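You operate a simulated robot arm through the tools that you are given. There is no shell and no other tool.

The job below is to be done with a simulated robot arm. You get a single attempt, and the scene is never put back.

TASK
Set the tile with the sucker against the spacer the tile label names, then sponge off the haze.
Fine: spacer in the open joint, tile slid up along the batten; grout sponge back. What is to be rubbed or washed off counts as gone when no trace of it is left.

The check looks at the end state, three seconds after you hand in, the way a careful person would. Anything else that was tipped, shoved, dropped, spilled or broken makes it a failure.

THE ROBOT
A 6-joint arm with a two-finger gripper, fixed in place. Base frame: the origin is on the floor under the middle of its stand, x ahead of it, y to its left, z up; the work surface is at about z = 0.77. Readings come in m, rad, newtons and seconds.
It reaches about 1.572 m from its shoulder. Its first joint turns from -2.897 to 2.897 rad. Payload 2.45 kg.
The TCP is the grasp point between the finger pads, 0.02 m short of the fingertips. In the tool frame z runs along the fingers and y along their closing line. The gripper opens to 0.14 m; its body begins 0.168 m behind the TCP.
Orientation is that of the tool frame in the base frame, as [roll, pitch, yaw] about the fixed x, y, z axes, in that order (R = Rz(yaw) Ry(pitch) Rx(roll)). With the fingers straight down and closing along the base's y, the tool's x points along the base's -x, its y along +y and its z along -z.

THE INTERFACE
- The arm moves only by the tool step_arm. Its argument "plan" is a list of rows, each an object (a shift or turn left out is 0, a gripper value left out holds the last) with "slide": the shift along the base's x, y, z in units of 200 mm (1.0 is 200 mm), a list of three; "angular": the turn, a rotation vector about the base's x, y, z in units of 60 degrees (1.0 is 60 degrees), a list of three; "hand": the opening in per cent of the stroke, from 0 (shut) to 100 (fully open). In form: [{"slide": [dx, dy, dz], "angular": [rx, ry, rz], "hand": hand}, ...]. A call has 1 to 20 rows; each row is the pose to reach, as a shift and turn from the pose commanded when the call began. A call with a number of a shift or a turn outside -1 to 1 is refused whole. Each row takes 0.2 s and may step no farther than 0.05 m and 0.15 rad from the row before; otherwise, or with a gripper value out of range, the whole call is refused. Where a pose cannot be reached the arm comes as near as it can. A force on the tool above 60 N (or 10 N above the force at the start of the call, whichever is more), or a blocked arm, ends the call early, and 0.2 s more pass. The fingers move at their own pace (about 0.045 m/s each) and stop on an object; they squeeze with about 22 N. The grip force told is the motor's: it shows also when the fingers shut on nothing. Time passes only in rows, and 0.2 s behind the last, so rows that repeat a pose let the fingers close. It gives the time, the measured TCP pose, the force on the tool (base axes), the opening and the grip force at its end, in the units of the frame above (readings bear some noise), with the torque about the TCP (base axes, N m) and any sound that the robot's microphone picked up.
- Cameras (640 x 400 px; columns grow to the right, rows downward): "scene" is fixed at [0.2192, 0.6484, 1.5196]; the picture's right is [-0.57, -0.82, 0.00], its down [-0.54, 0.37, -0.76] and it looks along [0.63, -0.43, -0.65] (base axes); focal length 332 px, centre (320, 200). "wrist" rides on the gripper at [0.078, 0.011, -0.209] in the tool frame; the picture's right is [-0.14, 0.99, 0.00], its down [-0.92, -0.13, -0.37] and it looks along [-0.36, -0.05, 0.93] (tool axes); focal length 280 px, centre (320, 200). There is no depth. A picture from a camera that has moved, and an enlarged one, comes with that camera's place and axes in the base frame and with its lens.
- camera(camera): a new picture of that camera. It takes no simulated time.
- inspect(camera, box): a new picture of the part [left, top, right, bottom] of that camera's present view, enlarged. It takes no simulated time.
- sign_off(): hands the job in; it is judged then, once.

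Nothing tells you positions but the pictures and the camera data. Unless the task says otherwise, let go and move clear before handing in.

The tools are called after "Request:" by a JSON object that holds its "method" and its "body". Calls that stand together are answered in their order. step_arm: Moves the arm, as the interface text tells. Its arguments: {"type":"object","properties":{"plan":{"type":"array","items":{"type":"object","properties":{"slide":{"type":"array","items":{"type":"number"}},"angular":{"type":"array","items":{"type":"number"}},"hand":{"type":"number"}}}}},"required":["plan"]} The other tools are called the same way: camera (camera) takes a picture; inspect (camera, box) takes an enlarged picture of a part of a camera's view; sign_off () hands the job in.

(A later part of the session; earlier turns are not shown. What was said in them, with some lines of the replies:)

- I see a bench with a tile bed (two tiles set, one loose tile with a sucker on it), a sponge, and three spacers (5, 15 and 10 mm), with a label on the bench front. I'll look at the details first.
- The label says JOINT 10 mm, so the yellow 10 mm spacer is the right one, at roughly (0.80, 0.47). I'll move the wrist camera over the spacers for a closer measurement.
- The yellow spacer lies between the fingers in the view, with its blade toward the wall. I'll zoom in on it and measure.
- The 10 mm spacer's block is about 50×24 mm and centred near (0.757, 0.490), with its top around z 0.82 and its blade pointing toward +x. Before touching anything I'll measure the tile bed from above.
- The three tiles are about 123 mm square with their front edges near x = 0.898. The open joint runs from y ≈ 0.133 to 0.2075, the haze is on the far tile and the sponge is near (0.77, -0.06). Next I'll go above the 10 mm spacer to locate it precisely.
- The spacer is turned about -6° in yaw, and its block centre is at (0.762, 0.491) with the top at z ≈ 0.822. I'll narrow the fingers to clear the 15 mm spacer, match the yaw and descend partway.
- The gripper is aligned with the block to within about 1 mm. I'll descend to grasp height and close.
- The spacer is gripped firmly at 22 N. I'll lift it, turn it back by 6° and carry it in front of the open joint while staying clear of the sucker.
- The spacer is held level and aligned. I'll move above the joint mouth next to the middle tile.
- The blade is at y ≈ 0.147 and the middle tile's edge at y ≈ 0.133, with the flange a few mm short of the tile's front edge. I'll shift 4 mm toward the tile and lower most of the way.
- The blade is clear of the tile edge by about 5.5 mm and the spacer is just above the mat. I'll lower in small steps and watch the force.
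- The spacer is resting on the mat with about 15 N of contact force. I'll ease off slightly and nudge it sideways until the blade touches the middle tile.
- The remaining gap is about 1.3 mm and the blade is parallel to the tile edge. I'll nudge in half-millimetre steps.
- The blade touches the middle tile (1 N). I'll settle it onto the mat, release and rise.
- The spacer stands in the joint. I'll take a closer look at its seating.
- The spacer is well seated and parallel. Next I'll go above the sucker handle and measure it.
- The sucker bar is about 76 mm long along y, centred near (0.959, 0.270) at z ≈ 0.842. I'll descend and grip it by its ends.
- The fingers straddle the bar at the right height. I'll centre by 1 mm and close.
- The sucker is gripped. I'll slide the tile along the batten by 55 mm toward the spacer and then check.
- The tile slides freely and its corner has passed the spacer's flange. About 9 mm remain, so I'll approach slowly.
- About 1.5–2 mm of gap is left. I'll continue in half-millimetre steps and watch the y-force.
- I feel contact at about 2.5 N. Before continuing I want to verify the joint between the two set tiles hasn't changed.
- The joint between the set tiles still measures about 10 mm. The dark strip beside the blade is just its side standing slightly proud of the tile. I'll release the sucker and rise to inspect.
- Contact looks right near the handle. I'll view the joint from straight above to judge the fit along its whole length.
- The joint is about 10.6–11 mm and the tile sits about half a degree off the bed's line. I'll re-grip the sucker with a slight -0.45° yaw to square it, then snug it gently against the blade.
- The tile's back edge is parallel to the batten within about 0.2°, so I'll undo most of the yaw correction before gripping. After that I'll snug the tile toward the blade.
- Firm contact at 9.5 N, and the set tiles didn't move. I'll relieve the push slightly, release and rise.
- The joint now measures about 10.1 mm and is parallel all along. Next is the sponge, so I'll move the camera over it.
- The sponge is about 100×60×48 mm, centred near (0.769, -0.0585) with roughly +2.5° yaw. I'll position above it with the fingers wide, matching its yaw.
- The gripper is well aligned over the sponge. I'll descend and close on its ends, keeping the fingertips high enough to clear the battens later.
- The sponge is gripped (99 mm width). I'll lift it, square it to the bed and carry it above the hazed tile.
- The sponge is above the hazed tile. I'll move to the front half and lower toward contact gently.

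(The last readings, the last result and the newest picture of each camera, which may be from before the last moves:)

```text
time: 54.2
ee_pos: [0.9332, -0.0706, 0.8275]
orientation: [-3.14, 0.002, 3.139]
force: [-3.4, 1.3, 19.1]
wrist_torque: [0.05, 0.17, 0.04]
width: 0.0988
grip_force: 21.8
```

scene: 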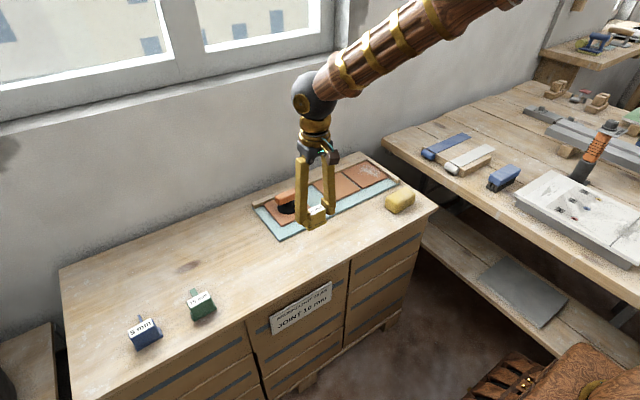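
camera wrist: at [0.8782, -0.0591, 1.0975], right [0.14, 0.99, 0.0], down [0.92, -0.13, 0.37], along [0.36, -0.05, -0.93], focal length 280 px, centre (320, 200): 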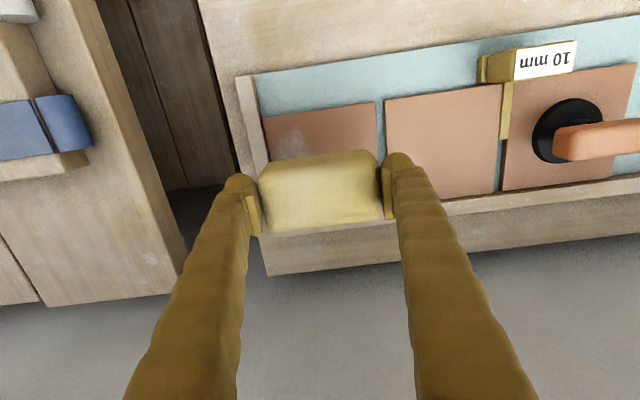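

Contact on the tile at about 19 N. I'll ease off slightly and wipe in overlapping strokes over the whole tile.

Request:
{"method": "step_arm", "body": {"plan": [{"slide": [0, 0, 0.004]}, {"slide": [-0.025, 0, 0.004]}, {"slide": [0, -0.005, 0.004]}, {"slide": [0.05, -0.005, 0.004]}, {"slide": [0.1, -0.005, 0.004]}, {"slide": [0.15, -0.005, 0.004]}, {"slide": [0.2, -0.005, 0.004]}, {"slide": [0.25, -0.005, 0.004]}, {"slide": [0.26, -0.005, 0.004]}, {"slide": [0.26, -0.005, 0.004]}]}}

Request:
{"method": "camera", "body": {"camera": "wrist"}}

Request:
{"method": "inspect", "body": {"camera": "scene", "box": [330, 130, 430, 210]}}

```text
time: 56.4
ee_pos: [0.9845, -0.073, 0.8268]
orientation: [3.141, 0.0, 3.14]
force: [-2.0, -1.3, 3.5]
wrist_torque: [-0.01, -0.04, 0.02]
width: 0.099
grip_force: 22.0
```

```text
taken
camera wrist: at [0.9063, -0.0618, 1.0361], right [0.14, 0.99, 0.0], down [0.92, -0.13, 0.37], along [0.37, -0.05, -0.93], focal length 280 px, centre (320, 200)
```

wrist: 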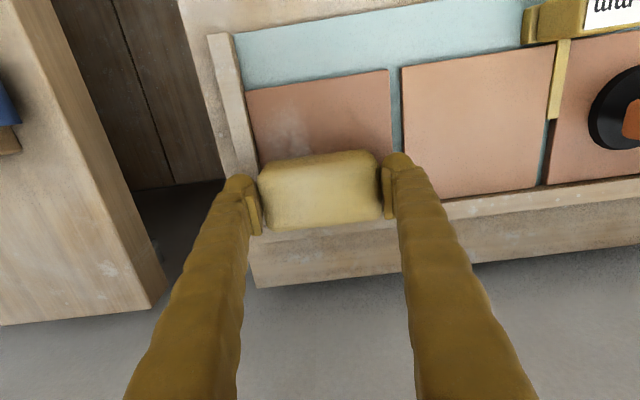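

```text
5.00 times, centred on (380, 170) of scene
camera zoom: at [0.2192, 0.6484, 1.5196], right [-0.57, -0.82, 0.0], down [-0.54, 0.37, -0.76], along [0.63, -0.43, -0.65], focal length 1659 px, centre (20, 350)
```

zoom: 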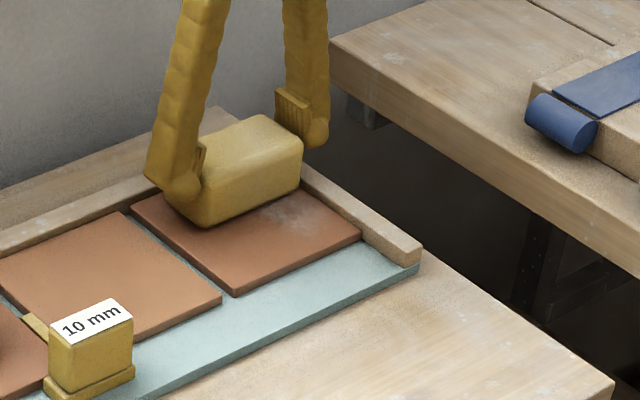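

The haze is fading. I'll press slightly harder and make repeated strokes.

Request:
{"method": "step_arm", "body": {"plan": [{"slide": [0, 0, -0.004]}, {"slide": [-0.06, 0, -0.004]}, {"slide": [-0.12, 0, -0.004]}, {"slide": [-0.18, 0, -0.004]}, {"slide": [-0.24, 0, -0.004]}, {"slide": [-0.3, 0, -0.004]}, {"slide": [-0.3, 0.05, -0.004]}, {"slide": [-0.24, 0.05, -0.004]}, {"slide": [-0.18, 0.05, -0.004]}, {"slide": [-0.12, 0.05, -0.004]}, {"slide": [-0.06, 0.05, -0.004]}, {"slide": [0, 0.05, -0.004]}, {"slide": [0, 0.1, -0.004]}, {"slide": [-0.06, 0.1, -0.004]}, {"slide": [-0.12, 0.1, -0.004]}, {"slide": [-0.18, 0.1, -0.004]}, {"slide": [-0.24, 0.1, -0.004]}, {"slide": [-0.3, 0.1, -0.004]}, {"slide": [-0.3, 0.1, -0.004]}]}}

Request:
{"method": "inspect", "body": {"camera": "scene", "box": [330, 130, 430, 210]}}

Request:
{"method": "camera", "body": {"camera": "wrist"}}

```text
time: 60.4
ee_pos: [0.9243, -0.0533, 0.8259]
orientation: [3.141, 0.0, 3.14]
force: [-1.8, -0.6, 3.7]
wrist_torque: [-0.01, 0.03, -0.02]
width: 0.0993
grip_force: 22.2
```

```text
5.00 times, centred on (380, 170) of scene
camera zoom: at [0.2192, 0.6484, 1.5196], right [-0.57, -0.82, 0.0], down [-0.54, 0.37, -0.76], along [0.63, -0.43, -0.65], focal length 1659 px, centre (20, 350)
```

zoom: 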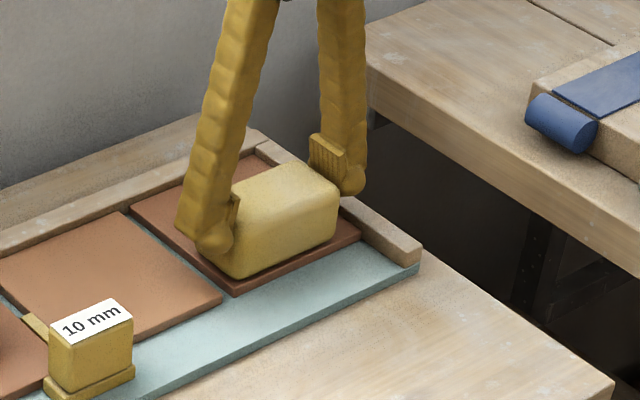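

```text
taken
camera wrist: at [0.8456, -0.0419, 1.0353], right [0.14, 0.99, 0.0], down [0.92, -0.13, 0.37], along [0.36, -0.05, -0.93], focal length 280 px, centre (320, 200)
```

wrist: 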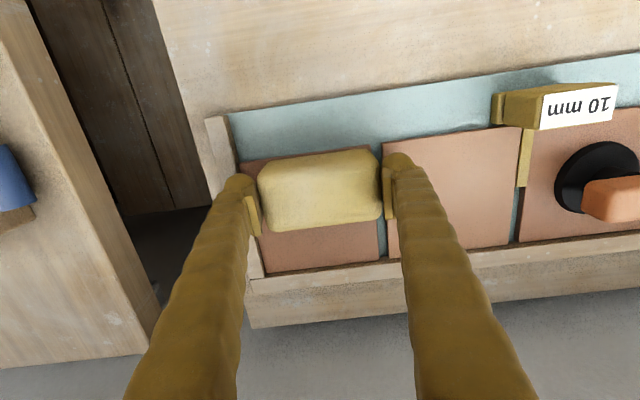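

Request:
{"method": "step_arm", "body": {"plan": [{"slide": [0, -0.05, -0.002]}, {"slide": [0, -0.1, -0.002]}, {"slide": [0.06, -0.1, -0.002]}, {"slide": [0.12, -0.1, -0.002]}, {"slide": [0.18, -0.1, -0.002]}, {"slide": [0.24, -0.1, -0.002]}, {"slide": [0.31, -0.1, -0.002]}, {"slide": [0.31, -0.05, -0.002]}, {"slide": [0.31, 0, -0.002]}, {"slide": [0.24, 0, -0.002]}, {"slide": [0.18, 0, -0.002]}, {"slide": [0.12, 0, -0.002]}, {"slide": [0.06, 0, -0.002]}, {"slide": [0, 0, -0.002]}, {"slide": [-0.03, -0.05, -0.002]}, {"slide": [-0.03, -0.1, -0.002]}, {"slide": [-0.03, -0.05, -0.002]}, {"slide": [-0.03, 0, -0.002]}, {"slide": [0, 0, 0.0]}]}}

Request:
{"method": "step_arm", "body": {"plan": [{"slide": [0, 0, 0.1]}, {"slide": [0, 0, 0.3]}, {"slide": [-0.2, 0, 0.5]}, {"slide": [-0.4, 0, 0.6]}, {"slide": [-0.6, 0, 0.6]}, {"slide": [-0.8, 0, 0.6]}, {"slide": [-0.8, 0, 0.6]}]}}

Request:
{"method": "camera", "body": {"camera": "wrist"}}

Request:
{"method": "inspect", "body": {"camera": "scene", "box": [330, 130, 430, 210]}}

```text
time: 64.4
ee_pos: [0.9251, -0.0519, 0.8255]
orientation: [3.141, -0.001, 3.139]
force: [-3.4, 1.2, 5.5]
wrist_torque: [0.05, 0.14, -0.03]
width: 0.0995
grip_force: 22.2
```

```text
refused: row 3 steps farther than a row can; nothing moved
```

```text
taken
camera wrist: at [0.8462, -0.0413, 1.0351], right [0.14, 0.99, 0.0], down [0.92, -0.13, 0.37], along [0.36, -0.05, -0.93], focal length 280 px, centre (320, 200)
```

wrist: 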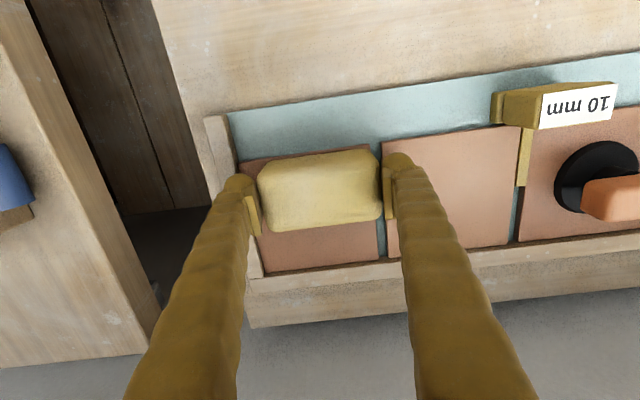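

```text
5.00 times, centred on (380, 170) of scene
camera zoom: at [0.2192, 0.6484, 1.5196], right [-0.57, -0.82, 0.0], down [-0.54, 0.37, -0.76], along [0.63, -0.43, -0.65], focal length 1659 px, centre (20, 350)
```

zoom: 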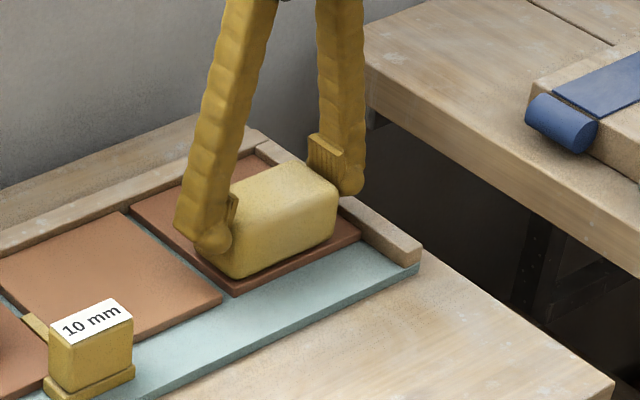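

The tile looks clean where it is visible, but the lifting move was refused because one row was too long. I'll lift and back off with smaller steps so I can inspect the tile.

Request:
{"method": "step_arm", "body": {"plan": [{"slide": [0, 0, 0.1]}, {"slide": [0, 0, 0.3]}, {"slide": [-0.1, 0, 0.45]}, {"slide": [-0.25, 0, 0.55]}, {"slide": [-0.4, 0, 0.6]}, {"slide": [-0.6, 0, 0.6]}, {"slide": [-0.8, 0, 0.6]}, {"slide": [-0.8, 0, 0.6]}]}}

Request:
{"method": "camera", "body": {"camera": "wrist"}}

Request:
{"method": "inspect", "body": {"camera": "scene", "box": [330, 140, 410, 200]}}

```text
time: 66.2
ee_pos: [0.7634, -0.0528, 0.9454]
orientation: [-3.14, -0.002, 3.14]
force: [0.2, -0.2, 0.0]
wrist_torque: [0.0, 0.03, -0.01]
width: 0.0994
grip_force: 21.7
```

```text
taken
camera wrist: at [0.685, -0.042, 1.156], right [0.14, 0.99, 0.0], down [0.92, -0.13, 0.37], along [0.36, -0.05, -0.93], focal length 280 px, centre (320, 200)
```

wrist: 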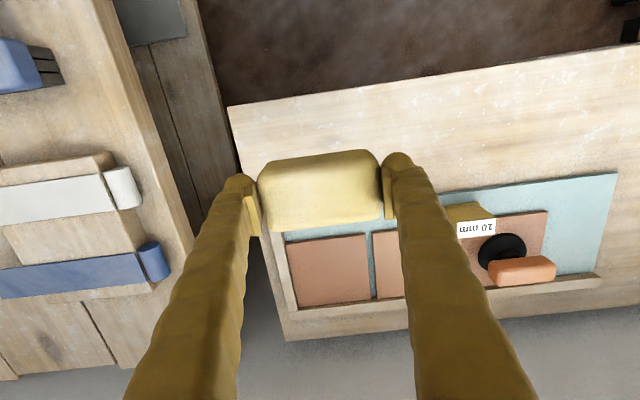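

```text
6.67 times, centred on (370, 170) of scene
camera zoom: at [0.2192, 0.6484, 1.5196], right [-0.57, -0.82, 0.0], down [-0.54, 0.37, -0.76], along [0.63, -0.43, -0.65], focal length 2212 px, centre (-13, 400)
```

zoom: 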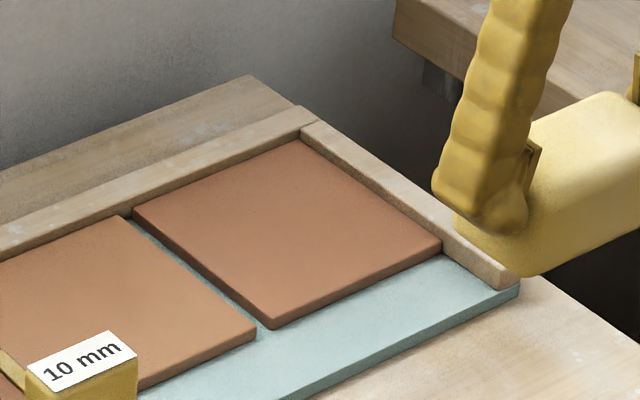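

Request:
{"method": "inspect", "body": {"camera": "wrist", "box": [270, 225, 400, 315]}}

Request:
{"method": "inspect", "body": {"camera": "scene", "box": [345, 155, 400, 195]}}

```text
4.44 times, centred on (335, 270) of wrist
camera zoom: at [0.685, -0.042, 1.156], right [0.14, 0.99, 0.0], down [0.92, -0.13, 0.37], along [0.36, -0.05, -0.93], focal length 1246 px, centre (253, -111)
```

zoom: 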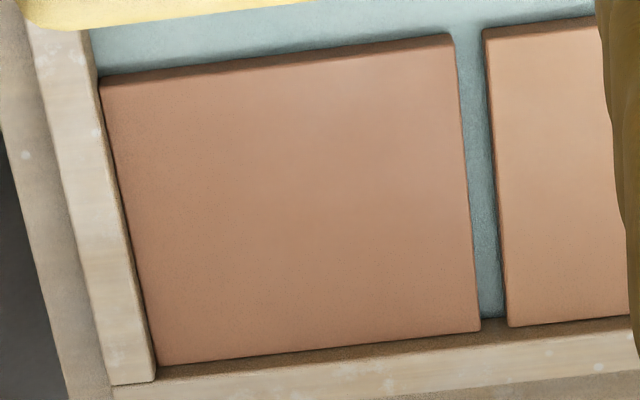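

```text
10.00 times, centred on (372, 175) of scene
camera zoom: at [0.2192, 0.6484, 1.5196], right [-0.57, -0.82, 0.0], down [-0.54, 0.37, -0.76], along [0.63, -0.43, -0.65], focal length 3318 px, centre (-205, 450)
```

zoom: 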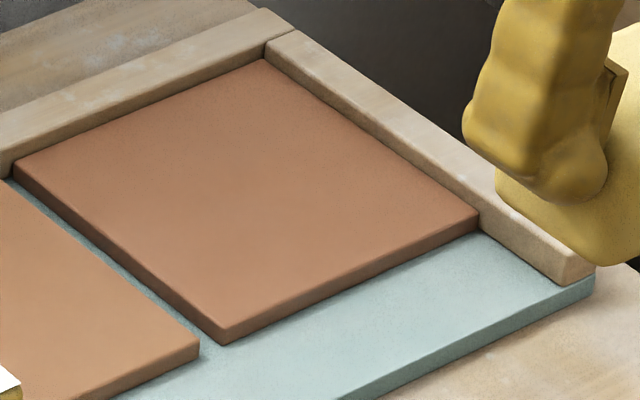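

Request:
{"method": "inspect", "body": {"camera": "wrist", "box": [285, 240, 335, 310]}}

Request:
{"method": "inspect", "body": {"camera": "wrist", "box": [325, 230, 375, 300]}}

```text
5.71 times, centred on (310, 275) of wrist
camera zoom: at [0.685, -0.042, 1.156], right [0.14, 0.99, 0.0], down [0.92, -0.13, 0.37], along [0.36, -0.05, -0.93], focal length 1602 px, centre (377, -229)
```

zoom: 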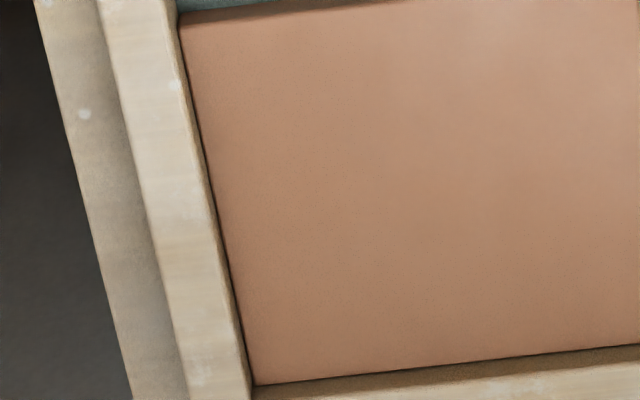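

```text
5.71 times, centred on (350, 265) of wrist
camera zoom: at [0.685, -0.042, 1.156], right [0.14, 0.99, 0.0], down [0.92, -0.13, 0.37], along [0.36, -0.05, -0.93], focal length 1602 px, centre (149, -171)
```

zoom: 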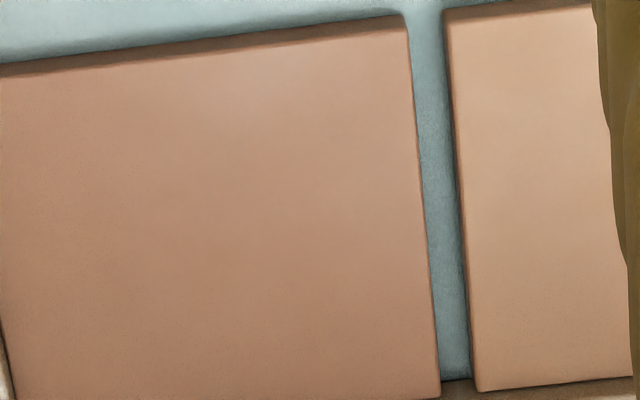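

The tile looks clean. To be sure no faint trace remains near its front and middle, I'll do one more full pass before returning the sponge.

Request:
{"method": "step_arm", "body": {"plan": [{"slide": [0.2, 0, 0]}, {"slide": [0.4, 0, 0]}, {"slide": [0.6, 0, -0.1]}, {"slide": [0.72, 0, -0.3]}, {"slide": [0.76, 0, -0.45]}, {"slide": [0.76, 0, -0.55]}, {"slide": [0.76, 0, -0.588]}, {"slide": [0.76, 0, -0.588]}]}}

Request:
{"method": "step_arm", "body": {"plan": [{"slide": [0, 0, -0.008]}, {"slide": [0, 0, -0.013]}, {"slide": [0, 0, -0.013]}]}}

```text
time: 68.0
ee_pos: [0.9153, -0.0529, 0.8287]
orientation: [-3.141, 0.0, 3.138]
force: [-0.2, -0.4, -0.1]
wrist_torque: [-0.01, -0.01, 0.0]
width: 0.0994
grip_force: 22.0
```

```text
time: 68.8
ee_pos: [0.9159, -0.0531, 0.8268]
orientation: [-3.142, 0.003, 3.137]
force: [-0.4, -0.4, 4.2]
wrist_torque: [0.0, 0.02, -0.02]
width: 0.0992
grip_force: 21.6
```

Request:
{"method": "step_arm", "body": {"plan": [{"slide": [0, -0.05, -0.004]}, {"slide": [0, -0.1, -0.004]}, {"slide": [0.06, -0.1, -0.004]}, {"slide": [0.06, -0.05, -0.004]}, {"slide": [0.06, 0, -0.004]}, {"slide": [0.12, 0, -0.004]}, {"slide": [0.12, -0.05, -0.004]}, {"slide": [0.12, -0.1, -0.004]}, {"slide": [0.18, -0.1, -0.004]}, {"slide": [0.18, -0.05, -0.004]}, {"slide": [0.18, 0, -0.004]}, {"slide": [0.24, 0, -0.004]}, {"slide": [0.24, -0.05, -0.004]}, {"slide": [0.24, -0.1, -0.004]}, {"slide": [0.3, -0.1, -0.004]}, {"slide": [0.3, -0.05, -0.004]}, {"slide": [0.3, 0, -0.004]}, {"slide": [0.35, 0, -0.004]}, {"slide": [0.35, -0.05, -0.004]}, {"slide": [0.35, -0.1, -0.004]}]}}

Request:
{"method": "step_arm", "body": {"plan": [{"slide": [-0.06, 0, -0.002]}, {"slide": [-0.12, 0, -0.002]}, {"slide": [-0.18, 0, -0.002]}, {"slide": [-0.24, 0, -0.002]}, {"slide": [-0.3, 0, -0.002]}, {"slide": [-0.35, 0, -0.002]}, {"slide": [-0.35, 0.05, -0.002]}, {"slide": [-0.35, 0.1, -0.002]}, {"slide": [-0.3, 0.1, -0.002]}, {"slide": [-0.24, 0.1, -0.002]}, {"slide": [-0.18, 0.1, -0.002]}, {"slide": [-0.12, 0.1, -0.002]}, {"slide": [-0.06, 0.1, -0.002]}, {"slide": [0, 0.1, -0.002]}, {"slide": [-0.06, 0.1, -0.002]}, {"slide": [-0.12, 0.1, -0.002]}, {"slide": [-0.18, 0.1, -0.002]}, {"slide": [-0.24, 0.1, -0.002]}, {"slide": [-0.3, 0.1, -0.002]}, {"slide": [-0.35, 0.1, 0.0]}]}}

```text
time: 73.0
ee_pos: [0.9877, -0.0717, 0.8248]
orientation: [-3.14, 0.0, 3.141]
force: [0.9, 3.4, 5.7]
wrist_torque: [0.08, 0.0, 0.05]
width: 0.0996
grip_force: 22.0
```

```text
time: 77.2
ee_pos: [0.9149, -0.0512, 0.8249]
orientation: [-3.14, -0.001, 3.139]
force: [4.4, 0.1, 7.1]
wrist_torque: [-0.03, -0.16, 0.01]
width: 0.0995
grip_force: 22.6
```

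The pass is finished with steady contact. I'll lift and back the sponge off over its place, checking the tile.

Request:
{"method": "step_arm", "body": {"plan": [{"slide": [0, 0, 0.1]}, {"slide": [0, 0, 0.3]}, {"slide": [-0.1, 0, 0.45]}, {"slide": [-0.3, 0, 0.5]}, {"slide": [-0.5, -0.01, 0.5]}, {"slide": [-0.66, -0.025, 0.5], "angular": [0, 0, 0.025]}, {"slide": [-0.74, -0.025, 0.5], "angular": [0, 0, 0.0517]}, {"slide": [-0.74, -0.025, 0.5], "angular": [0, 0, 0.0517]}]}}

Request:
{"method": "camera", "body": {"camera": "wrist"}}

Request:
{"method": "inspect", "body": {"camera": "wrist", "box": [270, 225, 400, 315]}}

Request:
{"method": "inspect", "body": {"camera": "scene", "box": [340, 150, 400, 195]}}

```text
time: 79.0
ee_pos: [0.7693, -0.0567, 0.9239]
orientation: [-3.141, 0.0, -3.089]
force: [0.8, -0.1, -0.6]
wrist_torque: [0.01, 0.01, 0.0]
width: 0.0993
grip_force: 22.2
```

```text
taken
camera wrist: at [0.6894, -0.051, 1.1334], right [0.09, 1.0, 0.0], down [0.93, -0.08, 0.37], along [0.37, -0.03, -0.93], focal length 280 px, centre (320, 200)
```

wrist: 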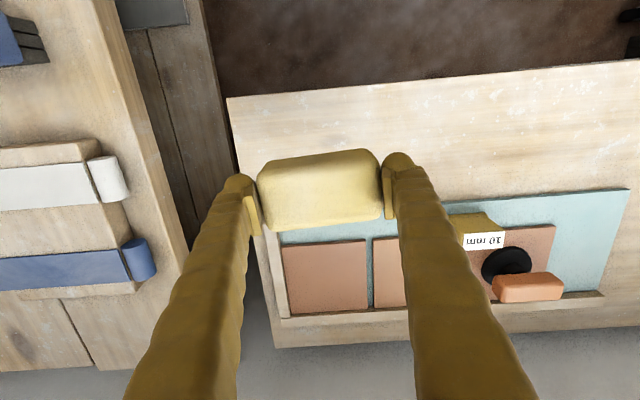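

```text
4.44 times, centred on (335, 270) of wrist
camera zoom: at [0.6894, -0.051, 1.1334], right [0.09, 1.0, 0.0], down [0.93, -0.08, 0.37], along [0.37, -0.03, -0.93], focal length 1246 px, centre (253, -111)
```

zoom: 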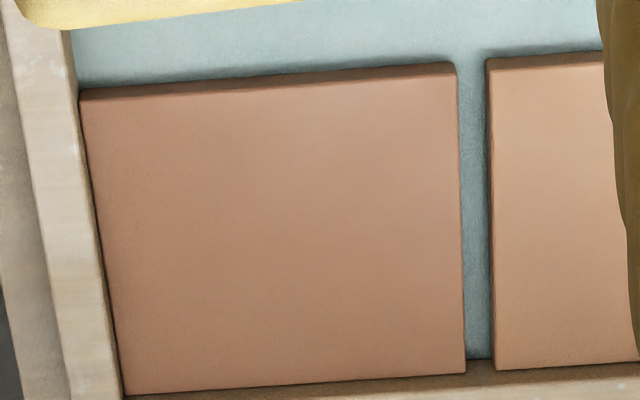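

```text
8.89 times, centred on (370, 172) of scene
camera zoom: at [0.2192, 0.6484, 1.5196], right [-0.57, -0.82, 0.0], down [-0.54, 0.37, -0.76], along [0.63, -0.43, -0.65], focal length 2950 px, centre (-124, 444)
```

zoom: 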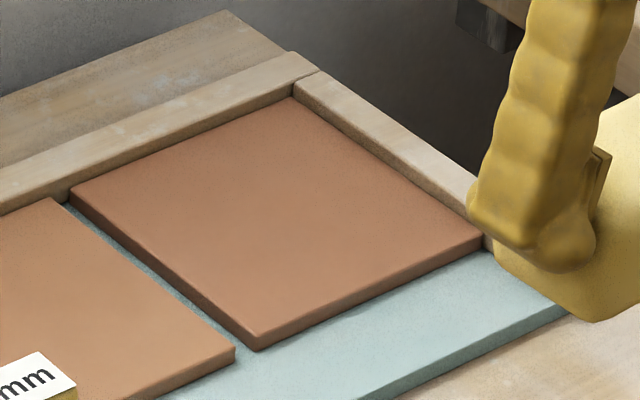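

The tile is uniformly clean. I'll set the sponge back down exactly where it was.

Request:
{"method": "step_arm", "body": {"plan": [{"slide": [0, 0, -0.2]}, {"slide": [0, 0, -0.4]}, {"slide": [0, 0, -0.5]}, {"slide": [0, 0, -0.56]}, {"slide": [0, 0, -0.575]}, {"slide": [0, 0, -0.575]}]}}

Request:
{"method": "step_arm", "body": {"plan": [{"slide": [0, 0, -0.005]}, {"slide": [0, 0, -0.01]}, {"slide": [0, 0, -0.01]}]}}

```text
time: 80.4
ee_pos: [0.7686, -0.058, 0.8108]
orientation: [-3.141, 0.001, -3.088]
force: [0.7, 0.6, -0.2]
wrist_torque: [0.01, 0.02, 0.0]
width: 0.0996
grip_force: 22.3
```

```text
time: 81.2
ee_pos: [0.7694, -0.0579, 0.8086]
orientation: [-3.141, 0.001, -3.089]
force: [0.8, -1.1, 0.0]
wrist_torque: [0.02, 0.01, 0.02]
width: 0.0994
grip_force: 22.3
```

Request:
{"method": "step_arm", "body": {"plan": [{"slide": [0, 0, -0.005]}, {"slide": [0, 0, -0.01]}, {"slide": [0, 0, -0.01]}]}}

Request:
{"method": "inspect", "body": {"camera": "scene", "box": [370, 170, 450, 230]}}

```text
time: 82.0
ee_pos: [0.7683, -0.057, 0.8067]
orientation: [-3.139, 0.001, -3.09]
force: [-0.9, -0.4, 7.1]
wrist_torque: [-0.02, 0.05, 0.08]
width: 0.0995
grip_force: 21.8
```

```text
6.67 times, centred on (410, 200) of scene
camera zoom: at [0.2192, 0.6484, 1.5196], right [-0.57, -0.82, 0.0], down [-0.54, 0.37, -0.76], along [0.63, -0.43, -0.65], focal length 2212 px, centre (-280, 200)
```

zoom: 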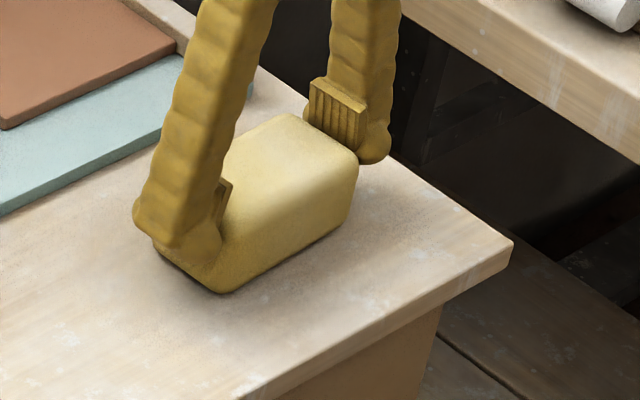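

The sponge is back on the bench with 7 N contact and its outline matches where it stood before. I'll release and rise clear.

Request:
{"method": "step_arm", "body": {"plan": [{"slide": [0, 0, 0.002], "hand": 80}, {"slide": [0, 0, 0.002], "hand": 92}, {"slide": [0, 0, 0.002], "hand": 95}, {"slide": [0, 0, 0.002], "hand": 95}, {"slide": [0, 0, 0.002], "hand": 95}]}}

Request:
{"method": "step_arm", "body": {"plan": [{"slide": [0, 0, 0.1], "hand": 95}, {"slide": [0, 0, 0.3], "hand": 95}, {"slide": [0, 0, 0.5], "hand": 95}, {"slide": [0, 0, 0.7], "hand": 95}, {"slide": [0, 0, 0.9], "hand": 95}, {"slide": [0, 0, 1.0], "hand": 95}, {"slide": [0, 0, 1.0], "hand": 95}]}}

Request:
{"method": "camera", "body": {"camera": "wrist"}}

Request:
{"method": "inspect", "body": {"camera": "scene", "box": [370, 170, 450, 230]}}

Request:
{"method": "camera", "body": {"camera": "scene"}}

```text
time: 83.2
ee_pos: [0.7691, -0.0569, 0.8071]
orientation: [-3.141, -0.001, -3.088]
force: [-0.1, 0.8, 0.7]
wrist_torque: [0.01, -0.01, 0.04]
width: 0.1331
grip_force: 0.2
```

```text
time: 84.8
ee_pos: [0.7684, -0.0564, 1.008]
orientation: [-3.141, -0.001, -3.091]
force: [0.6, -0.2, 0.2]
wrist_torque: [-0.03, 0.01, 0.02]
width: 0.1329
grip_force: 0.1
```

```text
taken
camera wrist: at [0.6905, -0.0502, 1.2161], right [0.09, 1.0, 0.0], down [0.93, -0.08, 0.37], along [0.37, -0.03, -0.93], focal length 280 px, centre (320, 200)
```

wrist: 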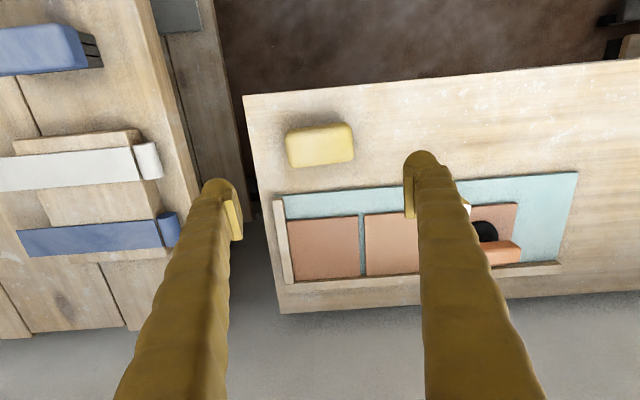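

```text
6.67 times, centred on (410, 200) of scene
camera zoom: at [0.2192, 0.6484, 1.5196], right [-0.57, -0.82, 0.0], down [-0.54, 0.37, -0.76], along [0.63, -0.43, -0.65], focal length 2212 px, centre (-280, 200)
```

zoom: 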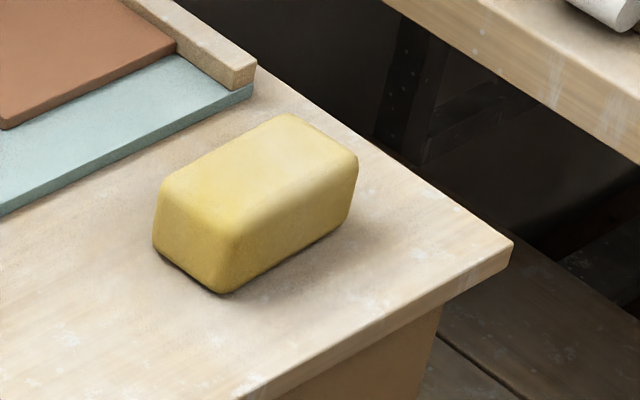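

```text
taken
```

scene: 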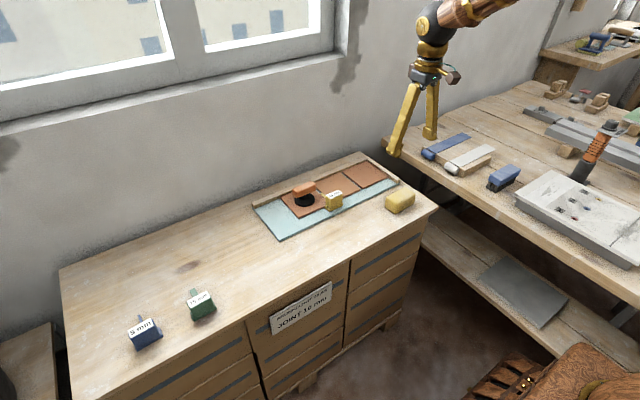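

The sponge sits exactly where it began. I'll do a final close look at the joint, the clean tile and the rest before handing in.

Request:
{"method": "inspect", "body": {"camera": "scene", "box": [240, 150, 440, 275]}}

Request:
{"method": "inspect", "body": {"camera": "scene", "box": [290, 170, 350, 215]}}

Request:
{"method": "inspect", "body": {"camera": "wrist", "box": [260, 190, 420, 300]}}

```text
3.20 times, centred on (340, 212) of scene
camera zoom: at [0.2192, 0.6484, 1.5196], right [-0.57, -0.82, 0.0], down [-0.54, 0.37, -0.76], along [0.63, -0.43, -0.65], focal length 1062 px, centre (256, 160)
```

zoom: 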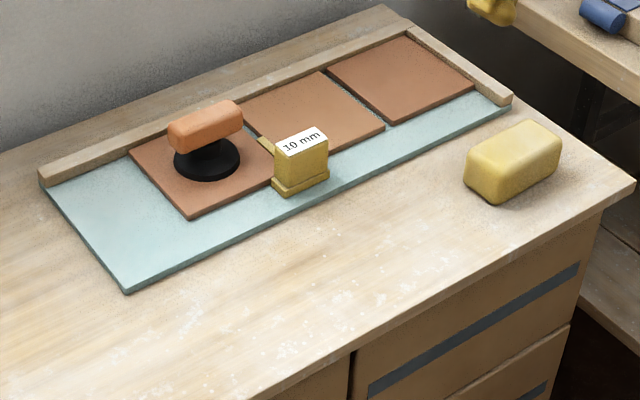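

```text
8.89 times, centred on (320, 192) of scene
camera zoom: at [0.2192, 0.6484, 1.5196], right [-0.57, -0.82, 0.0], down [-0.54, 0.37, -0.76], along [0.63, -0.43, -0.65], focal length 2950 px, centre (320, 267)
```

zoom: 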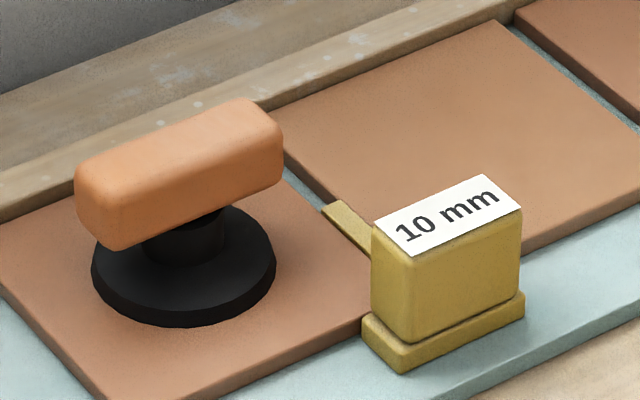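

```text
3.64 times, centred on (340, 245) of wrist
camera zoom: at [0.6905, -0.0502, 1.2161], right [0.09, 1.0, 0.0], down [0.93, -0.08, 0.37], along [0.37, -0.03, -0.93], focal length 1020 px, centre (247, 36)
```

zoom: 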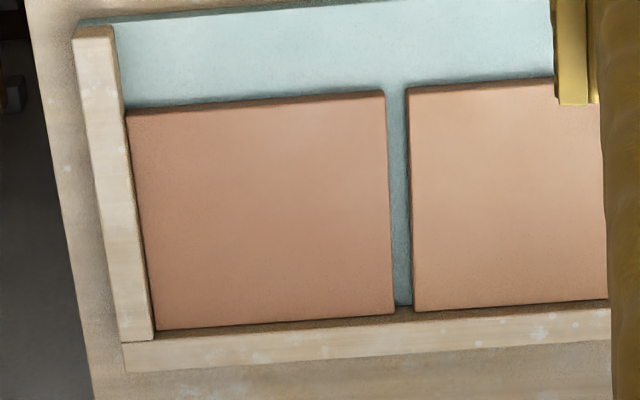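

The 10 mm spacer sits in the joint with the tile snug against it along the batten. The haze is gone, the sponge is back in its spot, nothing else has moved, and the arm is clear. Handing in.

Request:
{"method": "sign_off", "body": {}}

```text
The job is handed in.
```

The tile is set against the 10 mm spacer, the one the label names. The haze is wiped off the far tile, and the job is handed in.

- **Joint:** The spacer's blade touches both tiles. From above the joint measured about 10.1 mm and was parallel along its length. I pushed the tile up to about 9.5 N to seat it; the joint between the two set tiles looked unchanged afterwards.
- **Tile:** It slid along the batten and lies parallel to it. The sucker is still on the tile, and I let go of it.
- **Haze:** I went over the whole tile several times. In the enlarged pictures from both cameras it shows no trace.
- **Sponge:** It is back in its original spot at the same angle.

The other two spacers were not touched, and the arm is clear of the bench.
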